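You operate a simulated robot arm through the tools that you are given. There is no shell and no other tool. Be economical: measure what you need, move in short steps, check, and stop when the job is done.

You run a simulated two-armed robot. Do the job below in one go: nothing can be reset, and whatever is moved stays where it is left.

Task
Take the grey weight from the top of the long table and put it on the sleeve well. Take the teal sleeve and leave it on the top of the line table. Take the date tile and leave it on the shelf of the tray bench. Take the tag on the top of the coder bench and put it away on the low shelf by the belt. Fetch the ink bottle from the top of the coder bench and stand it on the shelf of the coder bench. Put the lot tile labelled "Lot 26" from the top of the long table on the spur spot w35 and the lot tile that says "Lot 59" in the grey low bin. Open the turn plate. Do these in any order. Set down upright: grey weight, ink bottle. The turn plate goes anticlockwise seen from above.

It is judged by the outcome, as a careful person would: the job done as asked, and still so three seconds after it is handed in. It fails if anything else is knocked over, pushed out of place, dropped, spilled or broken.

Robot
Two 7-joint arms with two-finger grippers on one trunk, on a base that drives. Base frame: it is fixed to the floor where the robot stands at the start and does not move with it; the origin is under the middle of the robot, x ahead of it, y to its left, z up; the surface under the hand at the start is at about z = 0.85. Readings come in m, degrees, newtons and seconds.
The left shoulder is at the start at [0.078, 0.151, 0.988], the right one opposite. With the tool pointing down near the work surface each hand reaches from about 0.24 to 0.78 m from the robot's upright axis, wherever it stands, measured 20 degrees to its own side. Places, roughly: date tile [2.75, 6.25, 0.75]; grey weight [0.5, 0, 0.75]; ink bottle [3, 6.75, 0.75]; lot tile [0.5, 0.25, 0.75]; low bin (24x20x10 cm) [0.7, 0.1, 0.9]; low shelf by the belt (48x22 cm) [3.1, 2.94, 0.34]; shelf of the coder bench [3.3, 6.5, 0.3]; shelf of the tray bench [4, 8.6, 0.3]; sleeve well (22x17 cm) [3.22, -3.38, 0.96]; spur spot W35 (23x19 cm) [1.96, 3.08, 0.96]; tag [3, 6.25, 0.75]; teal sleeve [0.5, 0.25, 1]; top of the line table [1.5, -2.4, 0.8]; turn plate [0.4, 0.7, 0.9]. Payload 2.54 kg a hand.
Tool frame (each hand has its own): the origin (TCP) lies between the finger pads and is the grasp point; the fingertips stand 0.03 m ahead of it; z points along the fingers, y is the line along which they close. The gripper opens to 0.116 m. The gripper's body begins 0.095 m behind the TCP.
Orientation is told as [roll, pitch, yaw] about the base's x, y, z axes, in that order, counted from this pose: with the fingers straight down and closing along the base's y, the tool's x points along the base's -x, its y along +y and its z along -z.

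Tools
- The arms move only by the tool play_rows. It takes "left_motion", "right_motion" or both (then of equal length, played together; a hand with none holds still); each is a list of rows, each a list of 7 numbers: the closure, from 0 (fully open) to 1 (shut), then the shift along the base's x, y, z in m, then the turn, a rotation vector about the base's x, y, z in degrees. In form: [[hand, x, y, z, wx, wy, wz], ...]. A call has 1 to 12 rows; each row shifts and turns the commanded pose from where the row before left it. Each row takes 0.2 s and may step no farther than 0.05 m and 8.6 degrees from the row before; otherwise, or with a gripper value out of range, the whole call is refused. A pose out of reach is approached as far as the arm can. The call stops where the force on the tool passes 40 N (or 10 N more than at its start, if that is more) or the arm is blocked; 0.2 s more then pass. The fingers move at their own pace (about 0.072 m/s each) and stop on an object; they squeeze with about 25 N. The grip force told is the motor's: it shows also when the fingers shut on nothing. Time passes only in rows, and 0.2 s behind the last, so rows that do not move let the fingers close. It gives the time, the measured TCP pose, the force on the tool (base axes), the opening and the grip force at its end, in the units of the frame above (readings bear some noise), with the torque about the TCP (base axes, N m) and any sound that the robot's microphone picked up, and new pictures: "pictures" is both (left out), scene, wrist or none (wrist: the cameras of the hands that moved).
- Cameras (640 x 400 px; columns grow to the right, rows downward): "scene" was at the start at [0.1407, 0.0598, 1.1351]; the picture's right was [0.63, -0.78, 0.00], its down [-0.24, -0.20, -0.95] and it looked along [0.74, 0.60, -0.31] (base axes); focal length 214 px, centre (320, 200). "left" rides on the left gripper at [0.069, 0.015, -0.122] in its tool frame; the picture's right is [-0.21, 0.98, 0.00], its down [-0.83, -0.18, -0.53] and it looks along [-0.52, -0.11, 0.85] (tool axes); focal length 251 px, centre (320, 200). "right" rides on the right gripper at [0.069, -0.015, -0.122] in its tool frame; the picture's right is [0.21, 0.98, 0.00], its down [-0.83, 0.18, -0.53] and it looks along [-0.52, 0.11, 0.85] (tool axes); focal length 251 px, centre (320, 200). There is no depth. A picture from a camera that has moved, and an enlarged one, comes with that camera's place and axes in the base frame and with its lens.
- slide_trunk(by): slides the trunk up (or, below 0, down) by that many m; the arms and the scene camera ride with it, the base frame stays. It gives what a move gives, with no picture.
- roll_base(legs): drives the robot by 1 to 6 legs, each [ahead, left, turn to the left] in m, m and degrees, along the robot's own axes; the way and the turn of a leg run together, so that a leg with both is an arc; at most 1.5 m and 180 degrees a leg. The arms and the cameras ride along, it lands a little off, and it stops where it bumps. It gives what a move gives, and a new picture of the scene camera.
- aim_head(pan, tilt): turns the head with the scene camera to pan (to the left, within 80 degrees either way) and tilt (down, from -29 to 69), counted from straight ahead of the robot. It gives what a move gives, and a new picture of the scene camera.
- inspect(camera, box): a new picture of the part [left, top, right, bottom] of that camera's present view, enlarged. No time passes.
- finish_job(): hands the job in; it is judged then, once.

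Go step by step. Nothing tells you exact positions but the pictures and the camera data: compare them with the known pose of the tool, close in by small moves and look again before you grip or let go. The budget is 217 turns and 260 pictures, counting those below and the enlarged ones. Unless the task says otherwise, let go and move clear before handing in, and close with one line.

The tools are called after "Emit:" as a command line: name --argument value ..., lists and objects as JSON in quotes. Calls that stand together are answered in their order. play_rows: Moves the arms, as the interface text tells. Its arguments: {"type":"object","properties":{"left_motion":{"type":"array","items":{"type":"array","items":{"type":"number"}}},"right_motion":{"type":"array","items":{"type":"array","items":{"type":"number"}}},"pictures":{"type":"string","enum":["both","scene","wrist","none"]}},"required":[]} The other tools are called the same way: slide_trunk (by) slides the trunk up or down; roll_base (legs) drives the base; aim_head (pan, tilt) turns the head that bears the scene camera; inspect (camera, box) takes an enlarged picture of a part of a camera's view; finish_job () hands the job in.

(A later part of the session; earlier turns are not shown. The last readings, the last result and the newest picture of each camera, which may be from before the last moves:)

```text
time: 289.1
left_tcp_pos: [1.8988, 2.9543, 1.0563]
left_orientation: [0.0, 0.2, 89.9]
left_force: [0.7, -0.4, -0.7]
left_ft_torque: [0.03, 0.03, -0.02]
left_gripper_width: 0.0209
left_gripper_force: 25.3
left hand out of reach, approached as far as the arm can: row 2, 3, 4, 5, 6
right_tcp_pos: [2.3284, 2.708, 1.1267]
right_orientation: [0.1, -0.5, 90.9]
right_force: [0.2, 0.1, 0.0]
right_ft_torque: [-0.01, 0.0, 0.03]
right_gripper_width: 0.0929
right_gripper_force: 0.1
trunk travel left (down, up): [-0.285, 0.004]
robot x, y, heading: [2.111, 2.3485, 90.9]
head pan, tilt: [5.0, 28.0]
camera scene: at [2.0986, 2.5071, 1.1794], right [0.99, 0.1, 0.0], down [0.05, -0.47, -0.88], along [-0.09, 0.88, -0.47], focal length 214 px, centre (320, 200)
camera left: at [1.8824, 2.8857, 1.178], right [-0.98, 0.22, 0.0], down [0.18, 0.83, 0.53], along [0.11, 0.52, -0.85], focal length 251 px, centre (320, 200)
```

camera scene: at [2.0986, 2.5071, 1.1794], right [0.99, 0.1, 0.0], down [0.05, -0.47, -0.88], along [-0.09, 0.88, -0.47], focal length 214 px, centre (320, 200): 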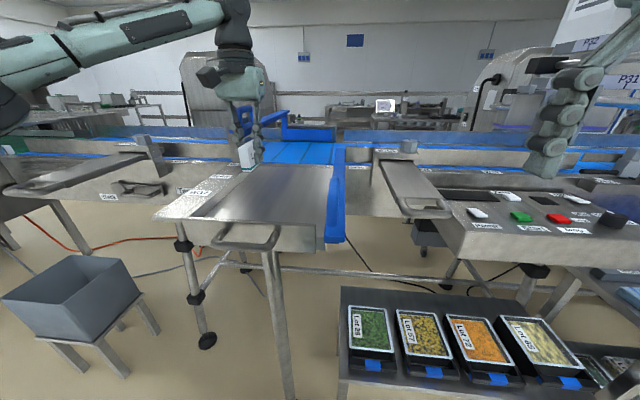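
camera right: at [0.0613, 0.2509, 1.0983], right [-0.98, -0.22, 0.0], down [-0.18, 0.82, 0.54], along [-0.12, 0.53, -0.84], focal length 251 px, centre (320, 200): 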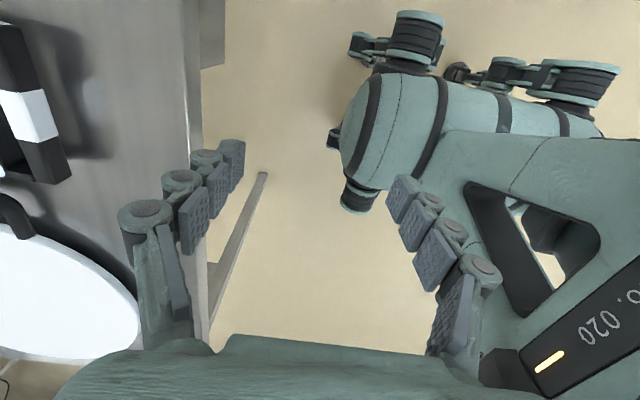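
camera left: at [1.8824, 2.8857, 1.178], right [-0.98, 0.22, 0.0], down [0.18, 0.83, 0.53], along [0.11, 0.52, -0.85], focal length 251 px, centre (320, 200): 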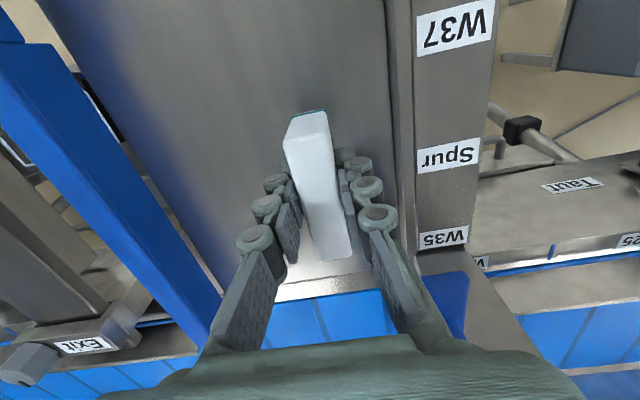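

The left arm needs a larger side offset. I'll pull the hand back and up, shift the base right, then reach again.

Emit:
play_rows --left_motion '[[1, -0.01, -0.04, 0.03, 0, 0, 0], [1, -0.02, -0.045, 0.02, 0, 0, 0], [1, -0.03, -0.03, 0.02, 0, 0, 0]]' --pictures "none"

Emit:
roll_base --legs '[[0.0, -0.2, 0], [0.06, 0, 0]]'

```text
refused: row 1 steps farther than a row can; nothing moved
```

```text
time: 292.2
left_tcp_pos: [2.1, 3.0174, 1.0557]
left_orientation: [0.1, 0.3, 89.7]
left_force: [-0.1, 0.6, -1.3]
left_ft_torque: [-0.03, 0.01, 0.02]
left_gripper_width: 0.021
left_gripper_force: 24.8
right_tcp_pos: [2.5287, 2.7709, 1.1272]
right_orientation: [0.2, -0.5, 90.8]
right_force: [-0.3, 0.3, -0.2]
right_ft_torque: [-0.04, 0.01, -0.02]
right_gripper_width: 0.0929
right_gripper_force: 0.1
trunk travel left (down, up): [-0.285, 0.004]
robot x, y, heading: [2.3087, 2.4107, 90.8]
head pan, tilt: [5.0, 28.0]
camera scene: at [2.2979, 2.5696, 1.1792], right [0.99, 0.1, 0.0], down [0.05, -0.47, -0.88], along [-0.09, 0.88, -0.47], focal length 214 px, centre (320, 200)
```

scene: 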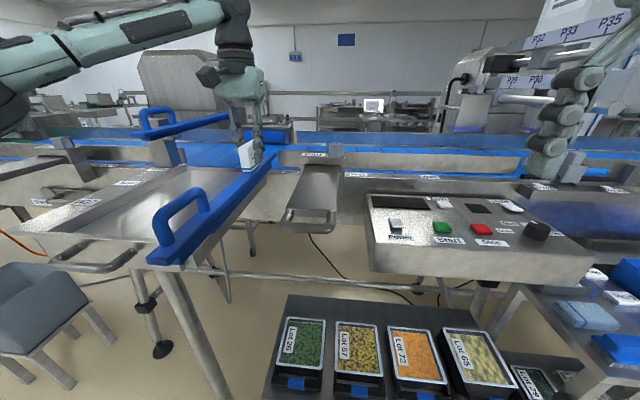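

The retract was refused but the base moved; the tile is just above the blue gate with no contact force. I'll raise it straight up first, then move left over the spot.

Emit:
play_rows --left_motion '[[1, 0, 0, 0.03, 0, 0, 0], [1, -0.03, 0, 0.0, 0, 0, 0], [1, -0.04, 0.01, 0, 0, 0, 0], [1, -0.04, 0.01, 0, 0, 0, 0], [1, -0.03, 0.02, 0, 0, 0, 0]]' --pictures "both"

```text
time: 293.4
left_tcp_pos: [1.951, 3.0469, 1.0858]
left_orientation: [0.2, 0.3, 89.8]
left_force: [0.7, -0.1, -0.2]
left_ft_torque: [-0.02, -0.01, 0.05]
left_gripper_width: 0.0209
left_gripper_force: 25.6
left hand out of reach, approached as far as the arm can: row 1
right_tcp_pos: [2.5298, 2.7705, 1.1269]
right_orientation: [0.1, -0.4, 90.7]
right_force: [-0.5, 0.4, 0.1]
right_ft_torque: [0.04, -0.02, -0.04]
right_gripper_width: 0.0927
right_gripper_force: 0.0
trunk travel left (down, up): [-0.285, 0.004]
robot x, y, heading: [2.3086, 2.4076, 90.8]
head pan, tilt: [5.0, 28.0]
camera scene: at [2.2979, 2.5693, 1.1793], right [0.99, 0.1, 0.0], down [0.05, -0.47, -0.88], along [-0.09, 0.88, -0.47], focal length 214 px, centre (320, 200)
camera left: at [1.9345, 2.979, 1.2072], right [-0.98, 0.22, 0.0], down [0.19, 0.83, 0.53], along [0.11, 0.52, -0.85], focal length 251 px, centre (320, 200)
```

scene: 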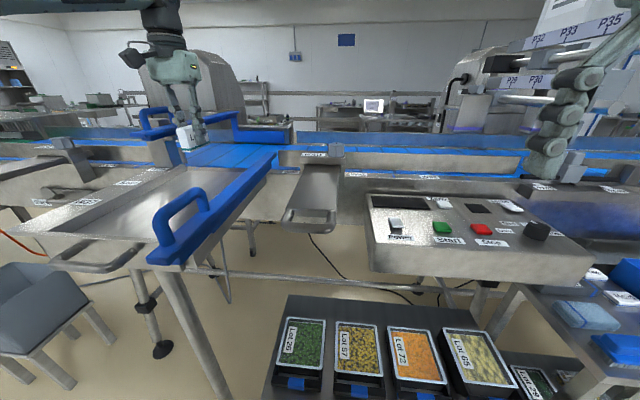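
left: 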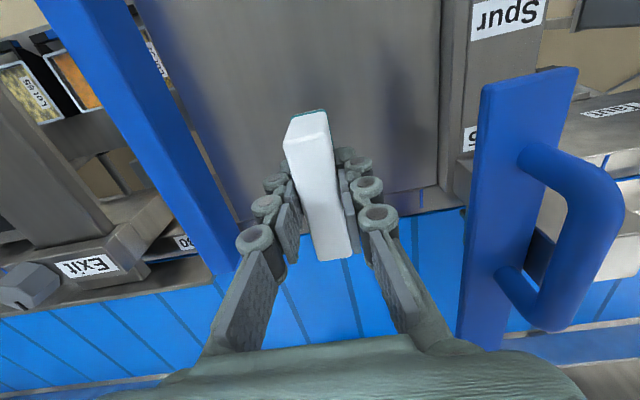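

Shifting slightly right for clearance from the guide, and lowering to just above the plate.

Emit:
play_rows --left_motion '[[1, 0.022, 0.008, -0.02, 0, 0, 0], [1, 0, 0.008, -0.025, 0, 0, 0], [1, 0, 0, -0.02, 0, 0, 0], [1, 0, 0, -0.008, 0, 0, 0]]' --pictures "both"

```text
time: 294.4
left_tcp_pos: [1.9737, 3.0642, 1.0124]
left_orientation: [0.0, 0.3, 89.9]
left_force: [-0.4, 0.0, -0.3]
left_ft_torque: [0.03, -0.03, 0.02]
left_gripper_width: 0.0209
left_gripper_force: 25.2
right_tcp_pos: [2.5277, 2.7689, 1.1274]
right_orientation: [0.1, -0.6, 90.7]
right_force: [-0.2, 0.9, 0.7]
right_ft_torque: [0.02, 0.01, 0.02]
right_gripper_width: 0.0929
right_gripper_force: 0.1
trunk travel left (down, up): [-0.285, 0.004]
robot x, y, heading: [2.3088, 2.4072, 91.0]
head pan, tilt: [5.0, 28.0]
camera scene: at [2.2979, 2.5688, 1.1794], right [0.99, 0.1, 0.0], down [0.05, -0.47, -0.88], along [-0.09, 0.88, -0.47], focal length 214 px, centre (320, 200)
camera left: at [1.9567, 2.9949, 1.1338], right [-0.98, 0.22, 0.0], down [0.18, 0.83, 0.53], along [0.11, 0.52, -0.85], focal length 251 px, centre (320, 200)
```

scene: 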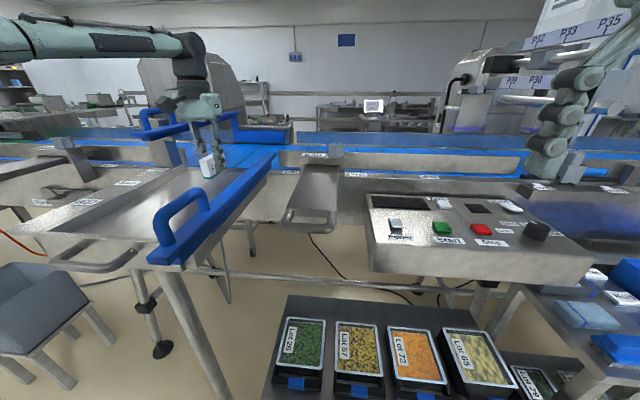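
left: 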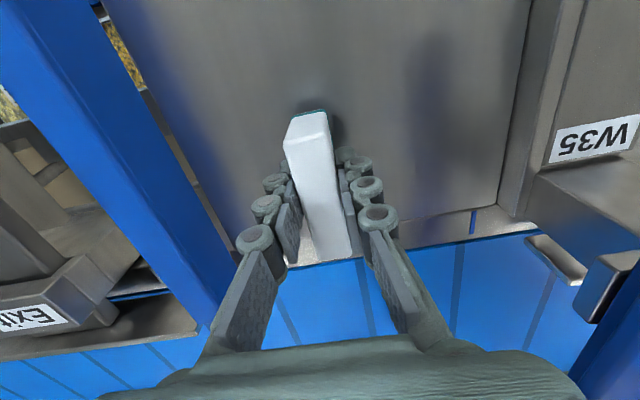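

Emit:
play_rows --left_motion '[[1, 0, 0.005, -0.005, 0, 0, 0], [1, 0, 0, -0.003, 0, 0, 0], [1, 0, 0, -0.002, 0, 0, 0], [1, 0, 0, -0.002, 0, 0, 0]]' --pictures "wrist"

```text
time: 295.4
left_tcp_pos: [1.973, 3.0686, 1.0011]
left_orientation: [0.1, 0.3, 89.8]
left_force: [-0.2, -0.3, 0.0]
left_ft_torque: [0.0, -0.01, -0.03]
left_gripper_width: 0.0206
left_gripper_force: 25.3
right_tcp_pos: [2.5285, 2.7699, 1.1277]
right_orientation: [0.2, -0.5, 90.7]
right_force: [-0.1, 0.9, -0.8]
right_ft_torque: [-0.03, -0.01, -0.02]
right_gripper_width: 0.0928
right_gripper_force: 0.0
trunk travel left (down, up): [-0.285, 0.004]
robot x, y, heading: [2.3098, 2.4084, 90.7]
head pan, tilt: [5.0, 28.0]
camera left: at [1.9566, 3.0001, 1.1225], right [-0.98, 0.22, 0.0], down [0.19, 0.83, 0.53], along [0.11, 0.52, -0.85], focal length 251 px, centre (320, 200)
```

left: 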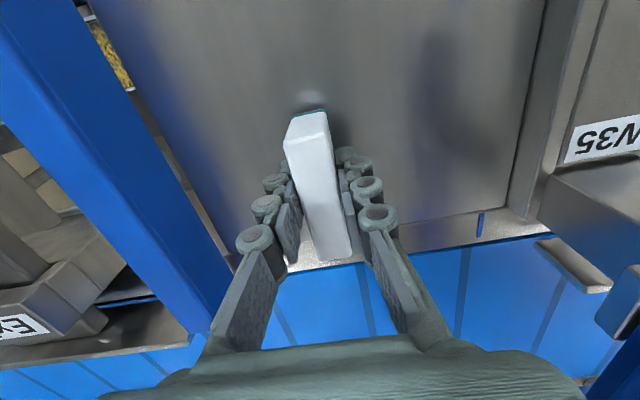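

Emit:
play_rows --left_motion '[[1, 0, 0, -0.002, 0, 0, 0], [1, 0, 0, -0.002, 0, 0, 0], [1, 0, 0, -0.002, 0, 0, 0]]' --pictures "none"

Emit:
inspect --camera "scene" --box '[150, 110, 270, 210]'

```text
time: 296.2
left_tcp_pos: [1.9733, 3.07, 0.9957]
left_orientation: [0.1, 0.2, 89.8]
left_force: [0.2, -0.3, -0.3]
left_ft_torque: [-0.01, -0.02, 0.0]
left_gripper_width: 0.0208
left_gripper_force: 25.4
right_tcp_pos: [2.5278, 2.7696, 1.1262]
right_orientation: [0.1, -0.4, 90.7]
right_force: [0.3, -1.3, -0.9]
right_ft_torque: [-0.05, 0.01, 0.04]
right_gripper_width: 0.093
right_gripper_force: 0.0
trunk travel left (down, up): [-0.285, 0.004]
robot x, y, heading: [2.3115, 2.4068, 90.5]
head pan, tilt: [5.0, 28.0]
```

```text
4.00 times, centred on (210, 160) of scene
camera zoom: at [2.2979, 2.5688, 1.1794], right [0.99, 0.1, 0.0], down [0.05, -0.47, -0.88], along [-0.09, 0.88, -0.47], focal length 858 px, centre (760, 360)
```

zoom: 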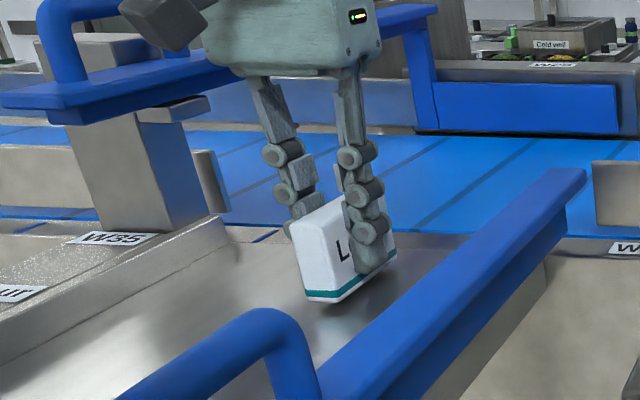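

Still a small gap. Continuing to contact.

Emit:
play_rows --left_motion '[[1, 0, 0, -0.003, 0, 0, 0], [1, 0, 0, -0.002, 0, 0, 0], [1, 0, 0, -0.002, 0, 0, 0], [1, 0, 0, -0.002, 0, 0, 0], [1, 0, 0, -0.002, 0, 0, 0]]' --pictures "none"

Emit:
inspect --camera "scene" --box '[150, 110, 270, 210]'

```text
time: 297.4
left_tcp_pos: [1.9743, 3.068, 0.9875]
left_orientation: [0.2, -0.2, 89.9]
left_force: [-3.8, 2.8, 20.7]
left_ft_torque: [0.13, 0.13, -0.02]
left_gripper_width: 0.0213
left_gripper_force: 24.7
right_tcp_pos: [2.5292, 2.7684, 1.1278]
right_orientation: [0.1, -0.5, 90.7]
right_force: [-0.4, 0.2, -0.1]
right_ft_torque: [0.01, 0.04, 0.01]
right_gripper_width: 0.093
right_gripper_force: 0.2
trunk travel left (down, up): [-0.285, 0.004]
robot x, y, heading: [2.3105, 2.4079, 90.8]
head pan, tilt: [5.0, 28.0]
```

```text
4.00 times, centred on (210, 160) of scene
camera zoom: at [2.2986, 2.567, 1.18], right [0.99, 0.1, 0.0], down [0.05, -0.47, -0.88], along [-0.09, 0.88, -0.47], focal length 858 px, centre (760, 360)
```

zoom: 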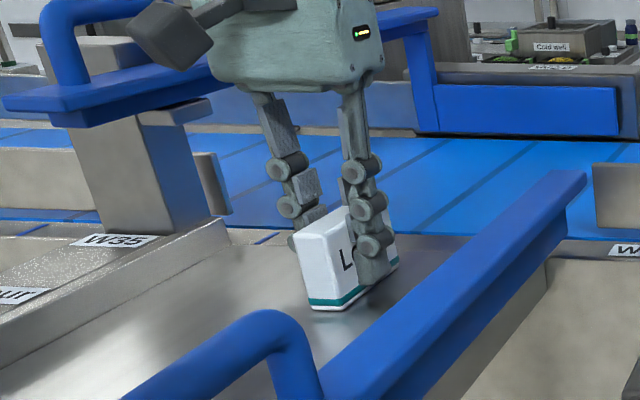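

Contact reached. Easing, releasing and lifting straight up.

Emit:
play_rows --left_motion '[[1, 0, 0, 0.002, 0, 0, 0], [0.5, 0, 0, 0, 0, 0, 0], [0.5, 0, 0, 0, 0, 0, 0], [0.5, 0, 0, 0.03, 0, 0, 0], [0.5, 0, 0, 0.04, 0, 0, 0], [0.5, 0, 0, 0.04, 0, 0, 0], [0.5, -0.01, -0.03, 0.02, 0, 0, 0], [0.5, -0.02, -0.04, 0, 0, 0, 0]]' --pictures "both"

```text
time: 299.2
left_tcp_pos: [1.9406, 2.9867, 1.1107]
left_orientation: [0.0, 0.2, 89.8]
left_force: [0.8, 0.5, 0.8]
left_ft_torque: [0.03, -0.02, -0.01]
left_gripper_width: 0.0579
left_gripper_force: 0.1
left hand out of reach, approached as far as the arm can: row 6
right_tcp_pos: [2.5284, 2.7684, 1.1277]
right_orientation: [0.2, -0.5, 90.7]
right_force: [-0.4, -0.4, -0.2]
right_ft_torque: [0.03, -0.01, 0.0]
right_gripper_width: 0.0924
right_gripper_force: 0.0
trunk travel left (down, up): [-0.285, 0.004]
robot x, y, heading: [2.3073, 2.4083, 90.7]
head pan, tilt: [5.0, 28.0]
camera scene: at [2.2974, 2.5679, 1.1796], right [0.99, 0.1, 0.0], down [0.05, -0.47, -0.88], along [-0.09, 0.88, -0.47], focal length 214 px, centre (320, 200)
camera left: at [1.9237, 2.9177, 1.2318], right [-0.98, 0.22, 0.0], down [0.18, 0.83, 0.53], along [0.11, 0.52, -0.85], focal length 251 px, centre (320, 200)
```

scene: 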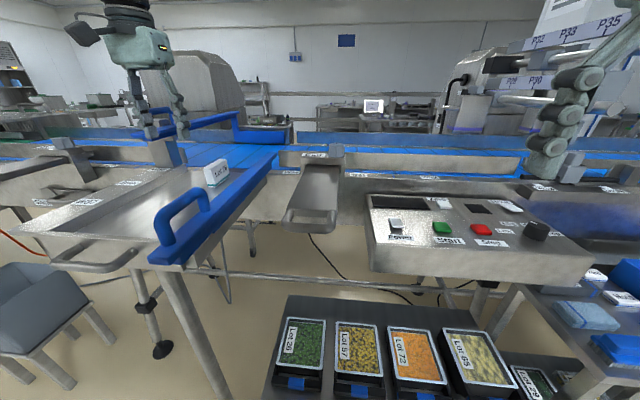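
left: 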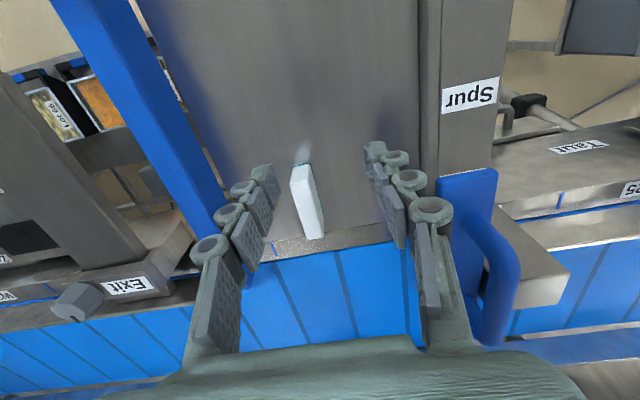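

Lot 26 stands on W35. Next the coder bench beyond the belt; I'll withdraw, back up and look for a way around the right end.

Emit:
play_rows --left_motion '[[0.5, -0.01, -0.045, 0.01, 0, 0, 0], [0.5, -0.01, -0.045, 0, 0, 0, 0], [0.5, 0, -0.045, 0, 0, 0, 0], [0.5, 0, -0.045, 0, 0, 0, 0], [0.5, 0, -0.03, 0, 0, 0, 0]]' --pictures "none"

Emit:
roll_base --legs '[[-0.7, 0, 0], [0, 0, -60]]'

Emit:
aim_head --pan 20 --tilt 8

```text
time: 300.4
left_tcp_pos: [1.9209, 2.7783, 1.1209]
left_orientation: [0.1, 0.3, 89.9]
left_force: [-0.1, 0.7, 0.5]
left_ft_torque: [-0.01, -0.03, 0.01]
left_gripper_width: 0.0581
left_gripper_force: 0.1
right_tcp_pos: [2.5292, 2.7698, 1.1283]
right_orientation: [0.1, -0.5, 90.7]
right_force: [0.7, 0.2, -0.3]
right_ft_torque: [0.0, 0.0, -0.01]
right_gripper_width: 0.0929
right_gripper_force: 0.0
trunk travel left (down, up): [-0.285, 0.004]
robot x, y, heading: [2.3091, 2.4051, 90.8]
head pan, tilt: [5.0, 28.0]
```

```text
time: 307.0
left_tcp_pos: [2.4426, 2.2282, 1.1213]
left_orientation: [0.2, 0.3, 30.0]
left_force: [0.9, 0.2, 0.0]
left_ft_torque: [-0.01, 0.03, 0.04]
left_gripper_width: 0.0578
left_gripper_force: 0.0
right_tcp_pos: [2.7408, 1.6994, 1.1272]
right_orientation: [0.1, -0.5, 30.7]
right_force: [-0.2, -0.1, -0.3]
right_ft_torque: [-0.01, -0.01, 0.01]
right_gripper_width: 0.0931
right_gripper_force: 0.0
trunk travel left (down, up): [-0.285, 0.004]
robot x, y, heading: [2.3175, 1.7112, 30.7]
head pan, tilt: [5.0, 28.0]
camera scene: at [2.4495, 1.7981, 1.1794], right [0.58, -0.81, 0.0], down [-0.38, -0.27, -0.88], along [0.72, 0.52, -0.47], focal length 214 px, centre (320, 200)
```

scene: 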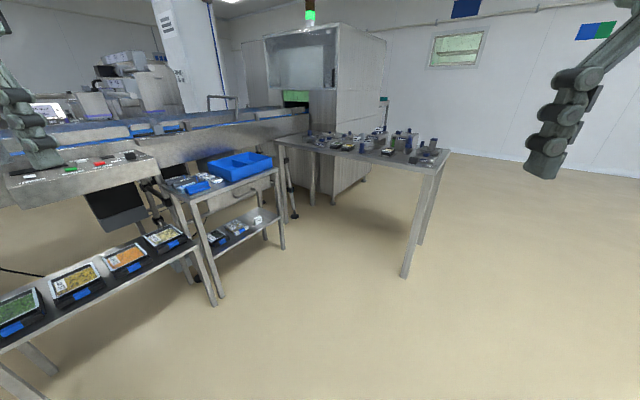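

```text
time: 307.8
left_tcp_pos: [2.443, 2.229, 1.121]
left_orientation: [0.2, 0.2, 29.9]
left_force: [0.5, -1.3, -0.1]
left_ft_torque: [0.03, 0.0, 0.0]
left_gripper_width: 0.0579
left_gripper_force: 0.0
right_tcp_pos: [2.7391, 1.6983, 1.1263]
right_orientation: [0.0, -0.5, 30.8]
right_force: [0.0, -0.6, -0.6]
right_ft_torque: [0.02, 0.01, 0.02]
right_gripper_width: 0.093
right_gripper_force: 0.0
trunk travel left (down, up): [-0.285, 0.004]
robot x, y, heading: [2.315, 1.7108, 30.8]
head pan, tilt: [20.0, 8.0]
camera scene: at [2.4341, 1.8165, 1.2118], right [0.77, -0.63, 0.0], down [-0.09, -0.11, -0.99], along [0.63, 0.77, -0.14], focal length 214 px, centre (320, 200)
```

scene: 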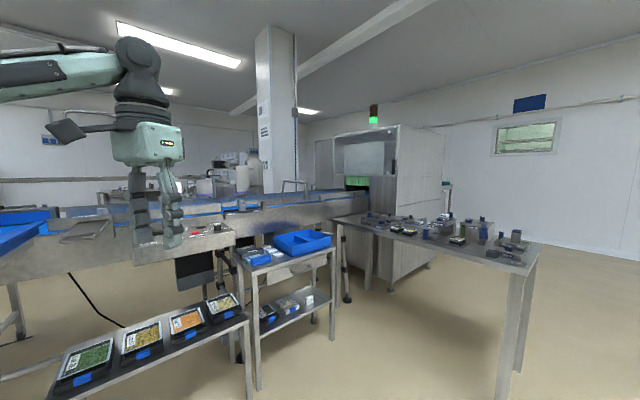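

A way round the right end looks open (oven x≈4.2–5.2, exit table front at y≈1.95, wall at x≈7.8). I'll drive along y≈1.3 to x≈5.9.

Emit:
roll_base --legs '[[0, 0, -30.7], [0, -0.4, 0], [1.5, 0, 0], [1.5, 0, 0], [0.6, 0, 0], [0, 0, 90]]'

Emit:
aim_head --pan 15 --tilt 10

```text
time: 334.7
left_tcp_pos: [5.5243, 1.6932, 1.1219]
left_orientation: [0.1, 0.2, 89.5]
left_force: [0.0, 0.5, 0.0]
left_ft_torque: [0.02, -0.01, -0.02]
left_gripper_width: 0.058
left_gripper_force: 0.1
right_tcp_pos: [6.1323, 1.6815, 1.1277]
right_orientation: [0.1, -0.5, 90.3]
right_force: [-0.1, -0.1, 0.5]
right_ft_torque: [0.0, -0.03, 0.0]
right_gripper_width: 0.0927
right_gripper_force: 0.0
trunk travel left (down, up): [-0.285, 0.004]
robot x, y, heading: [5.9089, 1.3217, 90.1]
head pan, tilt: [20.0, 8.0]
camera scene: at [5.8761, 1.4788, 1.2118], right [0.94, 0.35, 0.0], down [0.05, -0.13, -0.99], along [-0.34, 0.93, -0.14], focal length 214 px, centre (320, 200)
```

scene: 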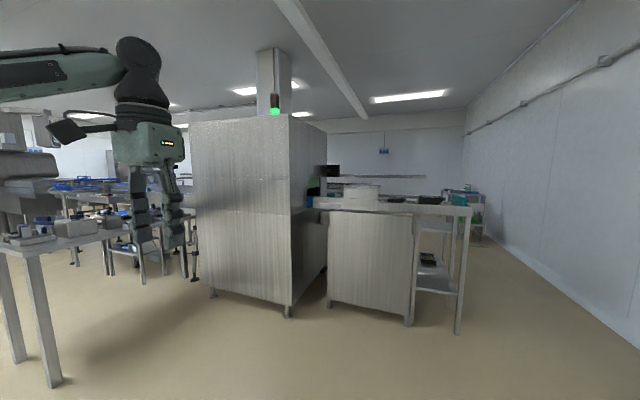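

```text
time: 335.4
left_tcp_pos: [5.523, 1.6944, 1.1212]
left_orientation: [0.1, 0.3, 89.5]
left_force: [0.2, -0.2, -0.7]
left_ft_torque: [0.02, 0.04, 0.03]
left_gripper_width: 0.0581
left_gripper_force: 0.0
right_tcp_pos: [6.1311, 1.6824, 1.1267]
right_orientation: [0.1, -0.5, 90.3]
right_force: [0.5, 0.3, -0.8]
right_ft_torque: [0.01, -0.02, -0.05]
right_gripper_width: 0.0928
right_gripper_force: 0.2
trunk travel left (down, up): [-0.285, 0.004]
robot x, y, heading: [5.9088, 1.3198, 90.2]
head pan, tilt: [15.0, 10.0]
camera scene: at [5.8837, 1.4816, 1.2086], right [0.96, 0.26, 0.0], down [0.05, -0.17, -0.98], along [-0.26, 0.95, -0.17], focal length 214 px, centre (320, 200)
```

scene: 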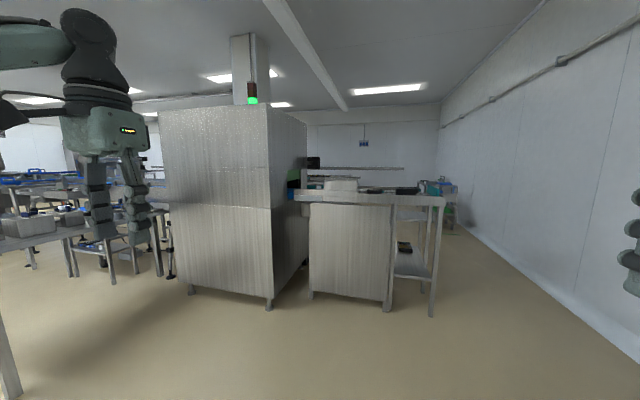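

The passage is between the table's right end (x≈6.4) and the wall (x≈7.4). I'll tuck the left hand in and go through along x≈6.9.

Emit:
play_rows --left_motion '[[0.5, 0.04, 0, 0, 0, 0, 0], [0.5, 0.04, 0, 0, 0, 0, 0], [0.5, 0.04, 0, 0, 0, 0, 0]]' --pictures "none"

Emit:
roll_base --legs '[[0, -0.99, 0], [1.4, 0, 0]]'

```text
time: 336.2
left_tcp_pos: [5.6464, 1.6942, 1.1223]
left_orientation: [0.2, 0.3, 89.5]
left_force: [1.0, 0.1, 0.2]
left_ft_torque: [0.0, 0.01, -0.03]
left_gripper_width: 0.0582
left_gripper_force: 0.1
right_tcp_pos: [6.1326, 1.682, 1.1276]
right_orientation: [0.1, -0.5, 90.3]
right_force: [-0.4, 0.2, -0.4]
right_ft_torque: [0.0, 0.02, 0.02]
right_gripper_width: 0.0929
right_gripper_force: 0.1
trunk travel left (down, up): [-0.285, 0.004]
robot x, y, heading: [5.9108, 1.3232, 90.3]
head pan, tilt: [15.0, 10.0]
```

```text
time: 352.6
left_tcp_pos: [6.6321, 3.1043, 1.1212]
left_orientation: [0.0, 0.3, 89.2]
left_force: [0.9, 0.3, 0.1]
left_ft_torque: [-0.03, -0.03, 0.0]
left_gripper_width: 0.0579
left_gripper_force: 0.0
right_tcp_pos: [7.1187, 3.0913, 1.1271]
right_orientation: [0.0, -0.5, 90.0]
right_force: [0.0, -0.2, 0.5]
right_ft_torque: [0.0, -0.02, -0.01]
right_gripper_width: 0.0924
right_gripper_force: 0.1
trunk travel left (down, up): [-0.285, 0.004]
robot x, y, heading: [6.8924, 2.7305, 90.1]
head pan, tilt: [15.0, 10.0]
camera scene: at [6.8698, 2.8918, 1.2086], right [0.97, 0.26, 0.0], down [0.04, -0.17, -0.98], along [-0.26, 0.95, -0.17], focal length 214 px, centre (320, 200)
```

scene: 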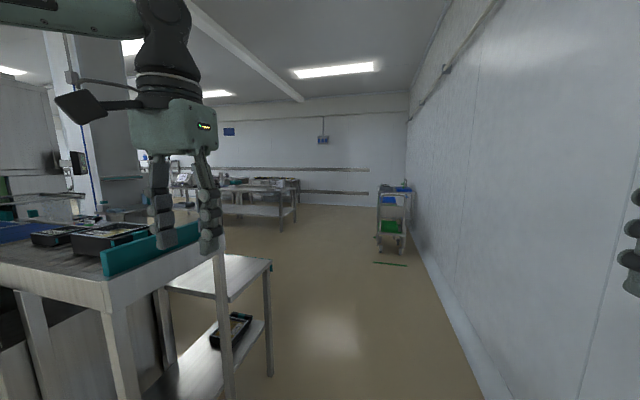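

Emit:
roll_base --legs '[[1.5, 0, 0], [0.55, 0, 0], [0, 0, 60]]'

Emit:
aim_head --pan 10 --tilt 12

```text
time: 365.5
left_tcp_pos: [6.4526, 4.7624, 1.1209]
left_orientation: [0.1, 0.2, 147.8]
left_force: [0.2, 0.0, 0.5]
left_ft_torque: [-0.03, -0.02, 0.03]
left_gripper_width: 0.0581
left_gripper_force: 0.0
right_tcp_pos: [6.7189, 5.1705, 1.1271]
right_orientation: [0.1, -0.5, 148.6]
right_force: [0.9, 0.4, -0.4]
right_ft_torque: [0.0, 0.01, 0.0]
right_gripper_width: 0.0928
right_gripper_force: 0.1
trunk travel left (down, up): [-0.285, 0.004]
robot x, y, heading: [6.9061, 4.7945, 148.6]
head pan, tilt: [15.0, 10.0]
camera scene: at [6.7607, 4.8552, 1.2086], right [0.28, 0.96, 0.0], down [0.17, -0.05, -0.98], along [-0.94, 0.28, -0.17], focal length 214 px, centre (320, 200)
```

scene: 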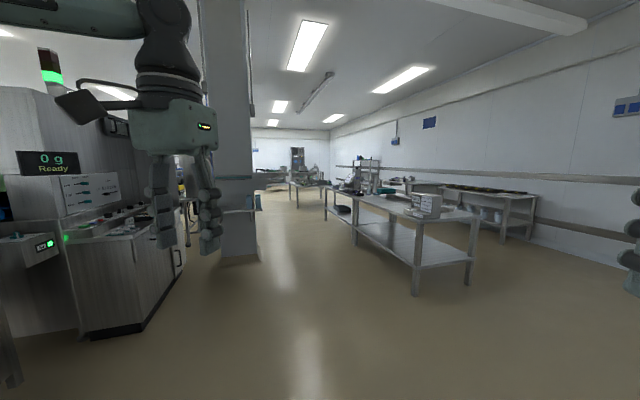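

```text
time: 366.2
left_tcp_pos: [6.4541, 4.7625, 1.1211]
left_orientation: [0.3, 0.3, 147.8]
left_force: [0.1, -0.5, 0.4]
left_ft_torque: [0.04, -0.02, 0.02]
left_gripper_width: 0.0581
left_gripper_force: 0.0
right_tcp_pos: [6.7187, 5.1717, 1.1268]
right_orientation: [0.2, -0.5, 148.6]
right_force: [0.1, 0.3, 0.2]
right_ft_torque: [0.03, 0.04, 0.04]
right_gripper_width: 0.0928
right_gripper_force: 0.1
trunk travel left (down, up): [-0.285, 0.004]
robot x, y, heading: [6.9061, 4.7938, 148.7]
head pan, tilt: [10.0, 12.0]
camera scene: at [6.7631, 4.863, 1.2054], right [0.36, 0.93, 0.0], down [0.19, -0.08, -0.98], along [-0.91, 0.36, -0.21], focal length 214 px, centre (320, 200)
```

scene: 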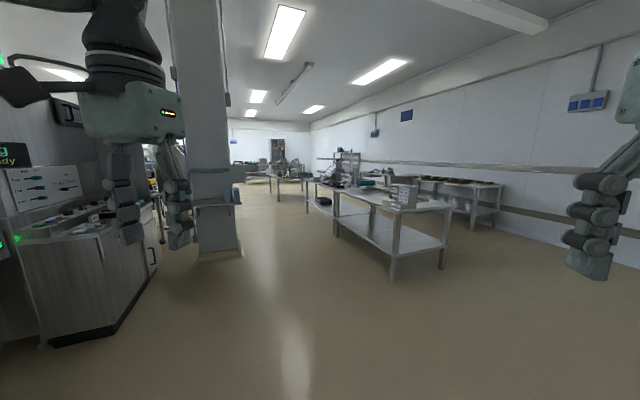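

The coder bench row runs along y≈6.2–6.85 and the aisle is y≈5–6.1. I'll drive along y≈5.4 to x≈3.3, then face the bench.

Emit:
roll_base --legs '[[0, 0, 31.3], [0, -0.6, 0], [1.5, 0, 0], [1.5, 0, 0]]'

Emit:
aim_head --pan -35 --tilt 15

```text
time: 388.1
left_tcp_pos: [3.5242, 5.1541, 1.1224]
left_orientation: [0.3, 0.3, 177.9]
left_force: [-0.5, -0.1, -0.4]
left_ft_torque: [0.0, -0.01, -0.01]
left_gripper_width: 0.058
left_gripper_force: 0.0
right_tcp_pos: [3.5495, 5.641, 1.1274]
right_orientation: [0.1, -0.6, 178.8]
right_force: [-0.6, -0.3, -0.4]
right_ft_torque: [-0.01, -0.05, 0.01]
right_gripper_width: 0.0925
right_gripper_force: 0.1
trunk travel left (down, up): [-0.285, 0.004]
robot x, y, heading: [3.9001, 5.4084, 178.9]
head pan, tilt: [10.0, 12.0]
camera scene: at [3.7425, 5.3976, 1.2053], right [-0.15, 0.99, 0.0], down [0.21, 0.03, -0.98], along [-0.97, -0.15, -0.21], focal length 214 px, centre (320, 200)
```

scene: 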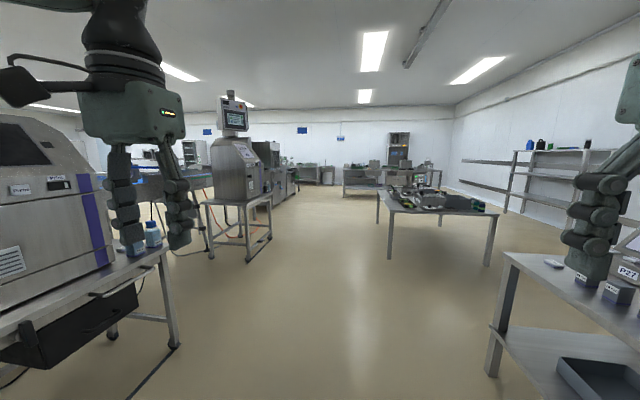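

```text
time: 389.2
left_tcp_pos: [3.5254, 5.1546, 1.1215]
left_orientation: [0.2, 0.3, 178.0]
left_force: [0.1, 0.1, 0.6]
left_ft_torque: [-0.03, 0.0, -0.01]
left_gripper_width: 0.058
left_gripper_force: 0.0
right_tcp_pos: [3.5495, 5.642, 1.1278]
right_orientation: [0.1, -0.5, 178.9]
right_force: [-0.5, 0.6, -0.1]
right_ft_torque: [0.03, 0.01, 0.01]
right_gripper_width: 0.0926
right_gripper_force: 0.0
trunk travel left (down, up): [-0.285, 0.004]
robot x, y, heading: [3.903, 5.4118, 178.7]
head pan, tilt: [-35.0, 15.0]
camera scene: at [3.7593, 5.4669, 1.2005], right [0.59, 0.81, 0.0], down [0.21, -0.15, -0.97], along [-0.78, 0.57, -0.26], focal length 214 px, centre (320, 200)
```

scene: 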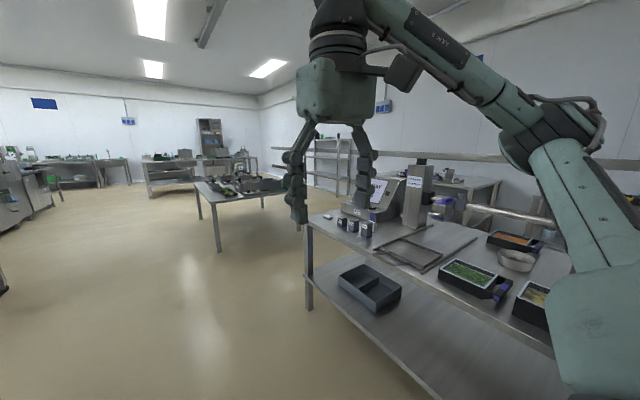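

The coder bench's left end is at x≈2.63 with small items on it. I'll position in front of it, facing +y at x≈3.0.

Emit:
roll_base --legs '[[0.9, 0, 0], [0, 0, -89]]'

Emit:
aim_head --pan 0 --tilt 28

```text
time: 397.8
left_tcp_pos: [2.7466, 5.7997, 1.1208]
left_orientation: [0.2, 0.2, 89.1]
left_force: [-0.7, -0.1, -0.6]
left_ft_torque: [-0.02, 0.03, 0.03]
left_gripper_width: 0.058
left_gripper_force: 0.1
right_tcp_pos: [3.2332, 5.7858, 1.1272]
right_orientation: [0.1, -0.5, 90.0]
right_force: [0.4, 0.7, -0.8]
right_ft_torque: [-0.01, -0.02, 0.01]
right_gripper_width: 0.0927
right_gripper_force: 0.1
trunk travel left (down, up): [-0.285, 0.004]
robot x, y, heading: [3.004, 5.4263, 89.9]
head pan, tilt: [-35.0, 15.0]
camera scene: at [3.0612, 5.5731, 1.2004], right [0.82, -0.57, 0.0], down [-0.15, -0.21, -0.97], along [0.55, 0.79, -0.26], focal length 214 px, centre (320, 200)
```

scene: 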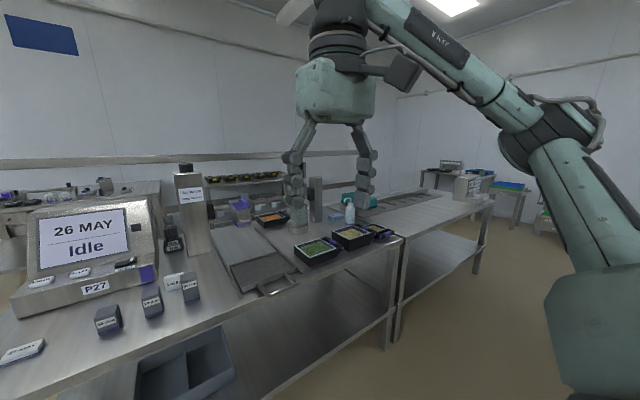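

```text
time: 398.8
left_tcp_pos: [2.7462, 5.8004, 1.1217]
left_orientation: [0.2, 0.2, 89.1]
left_force: [0.4, -0.6, 0.9]
left_ft_torque: [0.02, -0.02, 0.0]
left_gripper_width: 0.058
left_gripper_force: 0.0
right_tcp_pos: [3.2334, 5.785, 1.1273]
right_orientation: [0.1, -0.5, 90.0]
right_force: [0.8, 0.3, -0.1]
right_ft_torque: [0.0, -0.01, -0.03]
right_gripper_width: 0.0927
right_gripper_force: 0.0
trunk travel left (down, up): [-0.285, 0.004]
robot x, y, heading: [3.0065, 5.4266, 90.2]
head pan, tilt: [0.0, 28.0]
camera scene: at [3.0077, 5.5878, 1.1794], right [1.0, 0.0, 0.0], down [0.0, -0.47, -0.88], along [0.0, 0.88, -0.47], focal length 214 px, centre (320, 200)
```

scene: 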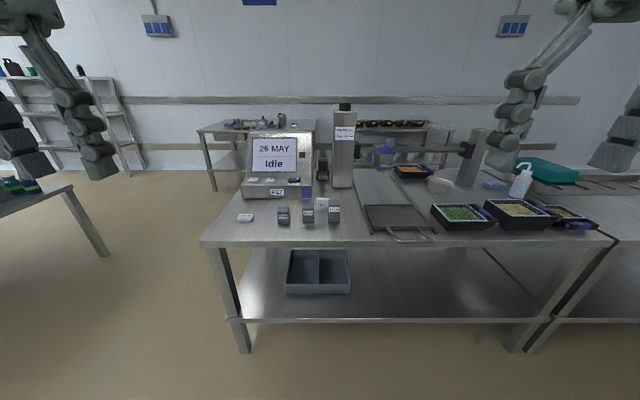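

Emit:
inspect --camera "scene" --box '[190, 120, 400, 250]'

Emit:
inspect --camera "scene" --box '[370, 120, 620, 250]'

```text
3.05 times, centred on (295, 185) of scene
camera zoom: at [3.0077, 5.5878, 1.1794], right [1.0, 0.0, 0.0], down [0.0, -0.47, -0.88], along [0.0, 0.88, -0.47], focal length 654 px, centre (396, 246)
```

zoom: 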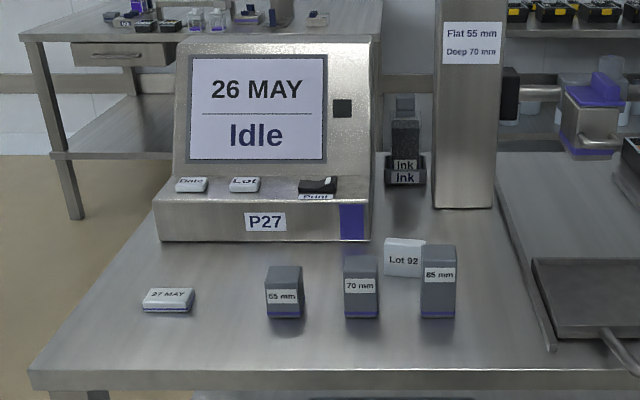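

```text
2.56 times, centred on (495, 185) of scene
camera zoom: at [3.0077, 5.5878, 1.1794], right [1.0, 0.0, 0.0], down [0.0, -0.47, -0.88], along [0.0, 0.88, -0.47], focal length 549 px, centre (-128, 238)
```

zoom: 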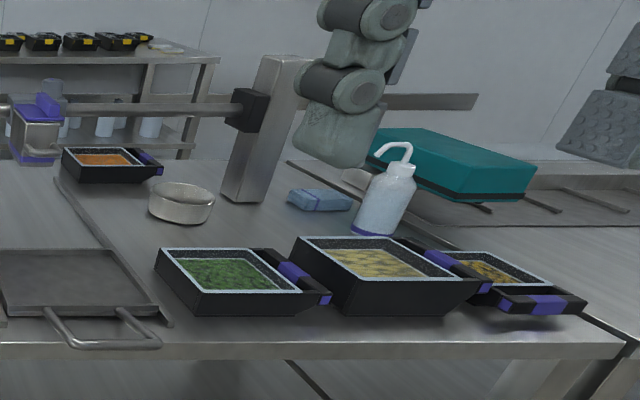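

On the bench: "27 MAY" date tile at ≈(2.75, 6.21), "Lot 92" tag at ≈(3.02, 6.30) behind the gauges, and the black "Ink" bottle in a holder at ≈(3.02, 6.6). I'll move in so the right hand can reach the ink.

Emit:
roll_base --legs '[[0, 0.17, 0], [0.38, 0, 0]]'

```text
time: 403.1
left_tcp_pos: [2.5741, 6.1796, 1.1213]
left_orientation: [0.2, 0.2, 89.2]
left_force: [-0.1, 0.6, -0.5]
left_ft_torque: [0.03, -0.04, 0.0]
left_gripper_width: 0.0579
left_gripper_force: 0.1
right_tcp_pos: [3.0613, 6.1673, 1.127]
right_orientation: [0.1, -0.5, 90.1]
right_force: [-0.2, 0.5, -0.8]
right_ft_torque: [-0.02, 0.03, 0.03]
right_gripper_width: 0.0928
right_gripper_force: 0.0
trunk travel left (down, up): [-0.285, 0.004]
robot x, y, heading: [2.8368, 5.8129, 90.0]
head pan, tilt: [0.0, 28.0]
camera scene: at [2.8373, 5.969, 1.1793], right [1.0, 0.0, 0.0], down [0.0, -0.47, -0.88], along [0.0, 0.88, -0.47], focal length 214 px, centre (320, 200)
```

scene: 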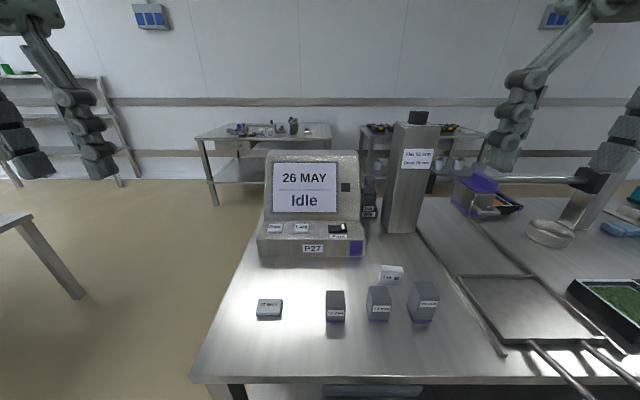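

The ink sits in a narrow gap between the printer and a tall post. I'll inch closer and look at it with the right wrist camera.

Emit:
roll_base --legs '[[0.1, 0, 0]]'

Emit:
play_rows --right_motion '[[0.2, -0.03, 0.02, 0.04, 0, 0, -4], [0.2, -0.02, 0.03, 0.03, 0, 0, -8], [0.2, 0, 0.03, 0.02, 0, 0, -8], [0.2, 0, 0, 0, 0, 0, -8], [0.2, 0, 0, 0, 0, 0, -8]]' --pictures "wrist"

```text
time: 404.1
left_tcp_pos: [2.5754, 6.2222, 1.1212]
left_orientation: [0.1, 0.2, 89.7]
left_force: [-0.8, -1.4, -0.3]
left_ft_torque: [0.06, -0.01, 0.0]
left_gripper_width: 0.058
left_gripper_force: 0.0
right_tcp_pos: [3.0622, 6.2115, 1.1275]
right_orientation: [0.1, -0.3, 90.4]
right_force: [0.6, -1.4, 1.1]
right_ft_torque: [0.07, -0.03, -0.02]
right_gripper_width: 0.0928
right_gripper_force: 0.1
trunk travel left (down, up): [-0.285, 0.004]
robot x, y, heading: [2.8424, 5.8517, 90.6]
head pan, tilt: [0.0, 28.0]
stopped in leg 1: the robot was blocked; the commanded pose is now the measured one
camera scene: at [2.8382, 6.0112, 1.1797], right [1.0, 0.01, 0.0], down [0.0, -0.47, -0.88], along [-0.01, 0.88, -0.47], focal length 214 px, centre (320, 200)
```

scene: 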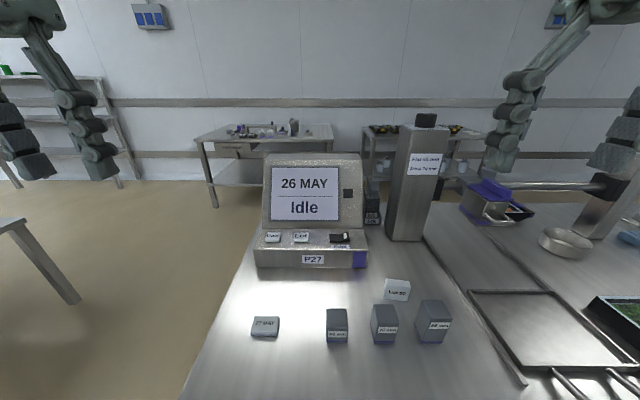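

```text
refused: row 1 steps farther than a row can; nothing moved
```

Blocked by the lower shelf at 0.29 m from the edge, so the ink is better reached from behind later. For now I'll look at the tag and date tile with the wrist cameras; first the right hand over the tag.

Emit:
play_rows --right_motion '[[0.2, -0.03, 0.03, -0.02, 0, 0, 0], [0.2, -0.025, 0.03, -0.03, 0, 0, 0]]' --left_motion '[[0.2, 0.045, 0, 0, 0, 0, 0], [0.2, 0.045, 0, -0.02, 0, 0, 0]]' --pictures "wrist"

```text
time: 404.7
left_tcp_pos: [2.6628, 6.2253, 1.101]
left_orientation: [0.0, 0.5, 89.7]
left_force: [-0.3, 0.3, 0.9]
left_ft_torque: [-0.02, 0.03, 0.0]
left_gripper_width: 0.0927
left_gripper_force: 0.1
right_tcp_pos: [3.0062, 6.2752, 1.0754]
right_orientation: [0.2, -0.3, 90.3]
right_force: [1.0, -0.2, 0.0]
right_ft_torque: [-0.03, 0.02, -0.03]
right_gripper_width: 0.0928
right_gripper_force: 0.0
trunk travel left (down, up): [-0.285, 0.004]
robot x, y, heading: [2.8422, 5.8505, 90.7]
head pan, tilt: [0.0, 28.0]
camera right: at [3.0236, 6.2051, 1.1966], right [-0.98, -0.22, 0.0], down [-0.18, 0.82, 0.54], along [-0.12, 0.53, -0.84], focal length 251 px, centre (320, 200)
camera left: at [2.6472, 6.1568, 1.2216], right [-0.98, 0.22, 0.0], down [0.19, 0.83, 0.53], along [0.11, 0.51, -0.85], focal length 251 px, centre (320, 200)
```

right: 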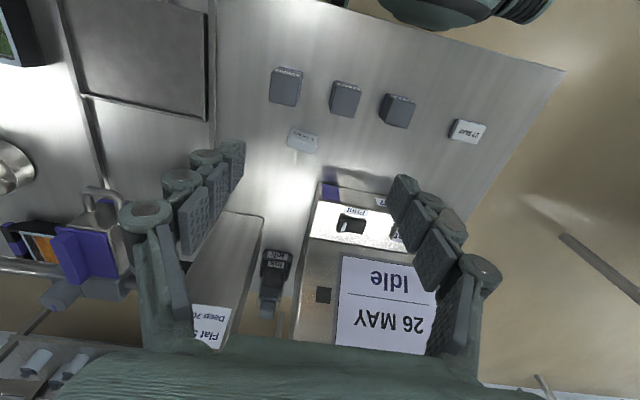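
left: 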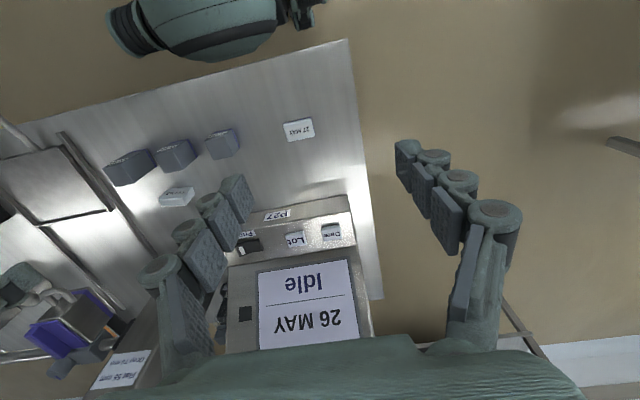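

Emit:
inspect --camera "right" --box '[220, 50, 500, 210]'

```text
2.29 times, centred on (360, 130) of right
camera zoom: at [3.0236, 6.2051, 1.1966], right [-0.98, -0.22, 0.0], down [-0.18, 0.82, 0.54], along [-0.12, 0.53, -0.84], focal length 575 px, centre (229, 360)
```

zoom: 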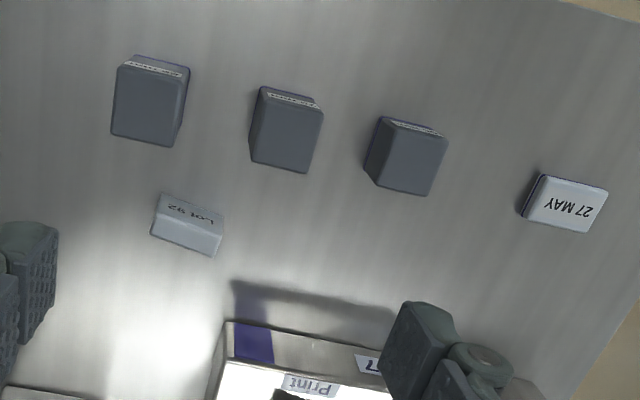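

The tag stands upright at ≈(3.02, 6.358), about 4 cm wide along x. I'll bring the right hand down to it with a 6.5 cm opening.

Emit:
play_rows --right_motion '[[0.42, 0.005, 0.03, -0.035, 0, 0, 0], [0.42, 0.005, 0.03, -0.035, 0, 0, 0], [0.42, 0.004, 0.022, -0.04, 0, 0, 0], [0.42, 0, 0, -0.045, 0, 0, 0], [0.42, 0, 0, -0.04, 0, 0, 0]]' --pictures "wrist"

```text
time: 405.9
left_tcp_pos: [2.6621, 6.2247, 1.101]
left_orientation: [0.1, 0.4, 89.7]
left_force: [0.5, -0.2, -0.2]
left_ft_torque: [0.01, -0.02, -0.02]
left_gripper_width: 0.0927
left_gripper_force: 0.1
right_tcp_pos: [3.0212, 6.3551, 0.8815]
right_orientation: [0.2, -0.3, 90.4]
right_force: [-0.7, 0.4, 0.8]
right_ft_torque: [0.02, 0.0, -0.03]
right_gripper_width: 0.0671
right_gripper_force: 0.1
trunk travel left (down, up): [-0.285, 0.004]
robot x, y, heading: [2.8406, 5.8523, 90.6]
head pan, tilt: [0.0, 28.0]
camera right: at [3.0373, 6.2854, 1.0034], right [-0.98, -0.22, 0.0], down [-0.19, 0.82, 0.54], along [-0.12, 0.53, -0.84], focal length 251 px, centre (320, 200)
```

right: 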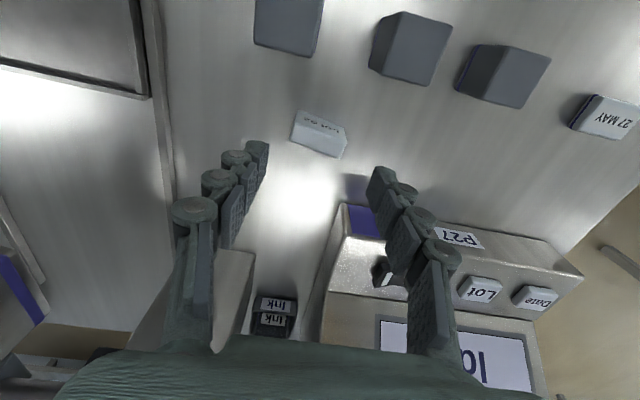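

Emit:
play_rows --right_motion '[[0.42, 0, 0.006, -0.04, 0, 0, -6], [0.42, 0, 0, -0.035, 0, 0, 0], [0.42, 0, 0, -0.015, 0, 0, 0], [0.42, 0, 0, -0.005, 0, 0, 0]]' --pictures "wrist"

```text
time: 406.9
left_tcp_pos: [2.6636, 6.2248, 1.102]
left_orientation: [0.1, 0.5, 89.7]
left_force: [0.8, -0.1, 0.2]
left_ft_torque: [-0.02, 0.02, 0.02]
left_gripper_width: 0.093
left_gripper_force: 0.1
right_tcp_pos: [3.0214, 6.3622, 0.786]
right_orientation: [0.1, -0.3, 84.5]
right_force: [0.8, -0.2, 0.2]
right_ft_torque: [-0.01, -0.03, 0.03]
right_gripper_width: 0.067
right_gripper_force: 0.1
trunk travel left (down, up): [-0.285, 0.004]
robot x, y, heading: [2.8384, 5.8524, 90.7]
head pan, tilt: [0.0, 28.0]
camera right: at [3.0295, 6.2901, 0.908], right [-0.99, -0.12, 0.0], down [-0.1, 0.84, 0.54], along [-0.06, 0.53, -0.84], focal length 251 px, centre (320, 200)
```

right: 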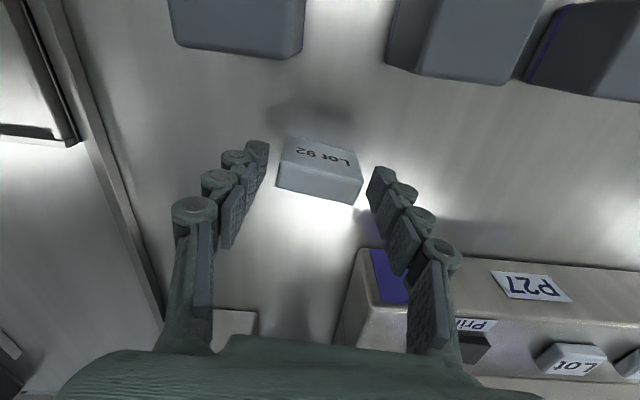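

Emit:
play_rows --right_motion '[[0.42, 0, 0, -0.003, 0, 0, 0], [1, 0, 0, 0, 0, 0, 0], [1, 0, 0, 0, 0, 0, 0], [1, 0, 0, 0, 0, 0, 0], [1, 0, 0, 0.03, 0, 0, 0], [1, 0, 0, 0.045, 0, 0, 0], [1, 0, 0, 0.045, 0, 0, 0]]' --pictures "wrist"

```text
time: 408.5
left_tcp_pos: [2.6632, 6.2236, 1.1015]
left_orientation: [0.2, 0.5, 89.8]
left_force: [-0.5, -0.7, -0.9]
left_ft_torque: [0.0, 0.0, 0.0]
left_gripper_width: 0.0927
left_gripper_force: 0.0
right_tcp_pos: [3.0189, 6.3603, 0.9041]
right_orientation: [0.1, -0.3, 84.4]
right_force: [0.0, -1.1, -0.7]
right_ft_torque: [-0.03, -0.01, 0.05]
right_gripper_width: 0.0531
right_gripper_force: 25.3
trunk travel left (down, up): [-0.285, 0.004]
robot x, y, heading: [2.8374, 5.8545, 90.3]
head pan, tilt: [0.0, 28.0]
camera right: at [3.0292, 6.2893, 1.0248], right [-0.99, -0.12, 0.0], down [-0.1, 0.84, 0.54], along [-0.06, 0.53, -0.84], focal length 251 px, centre (320, 200)
```

right: 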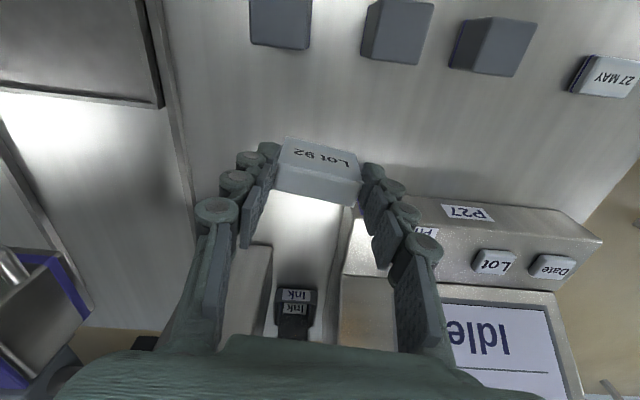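

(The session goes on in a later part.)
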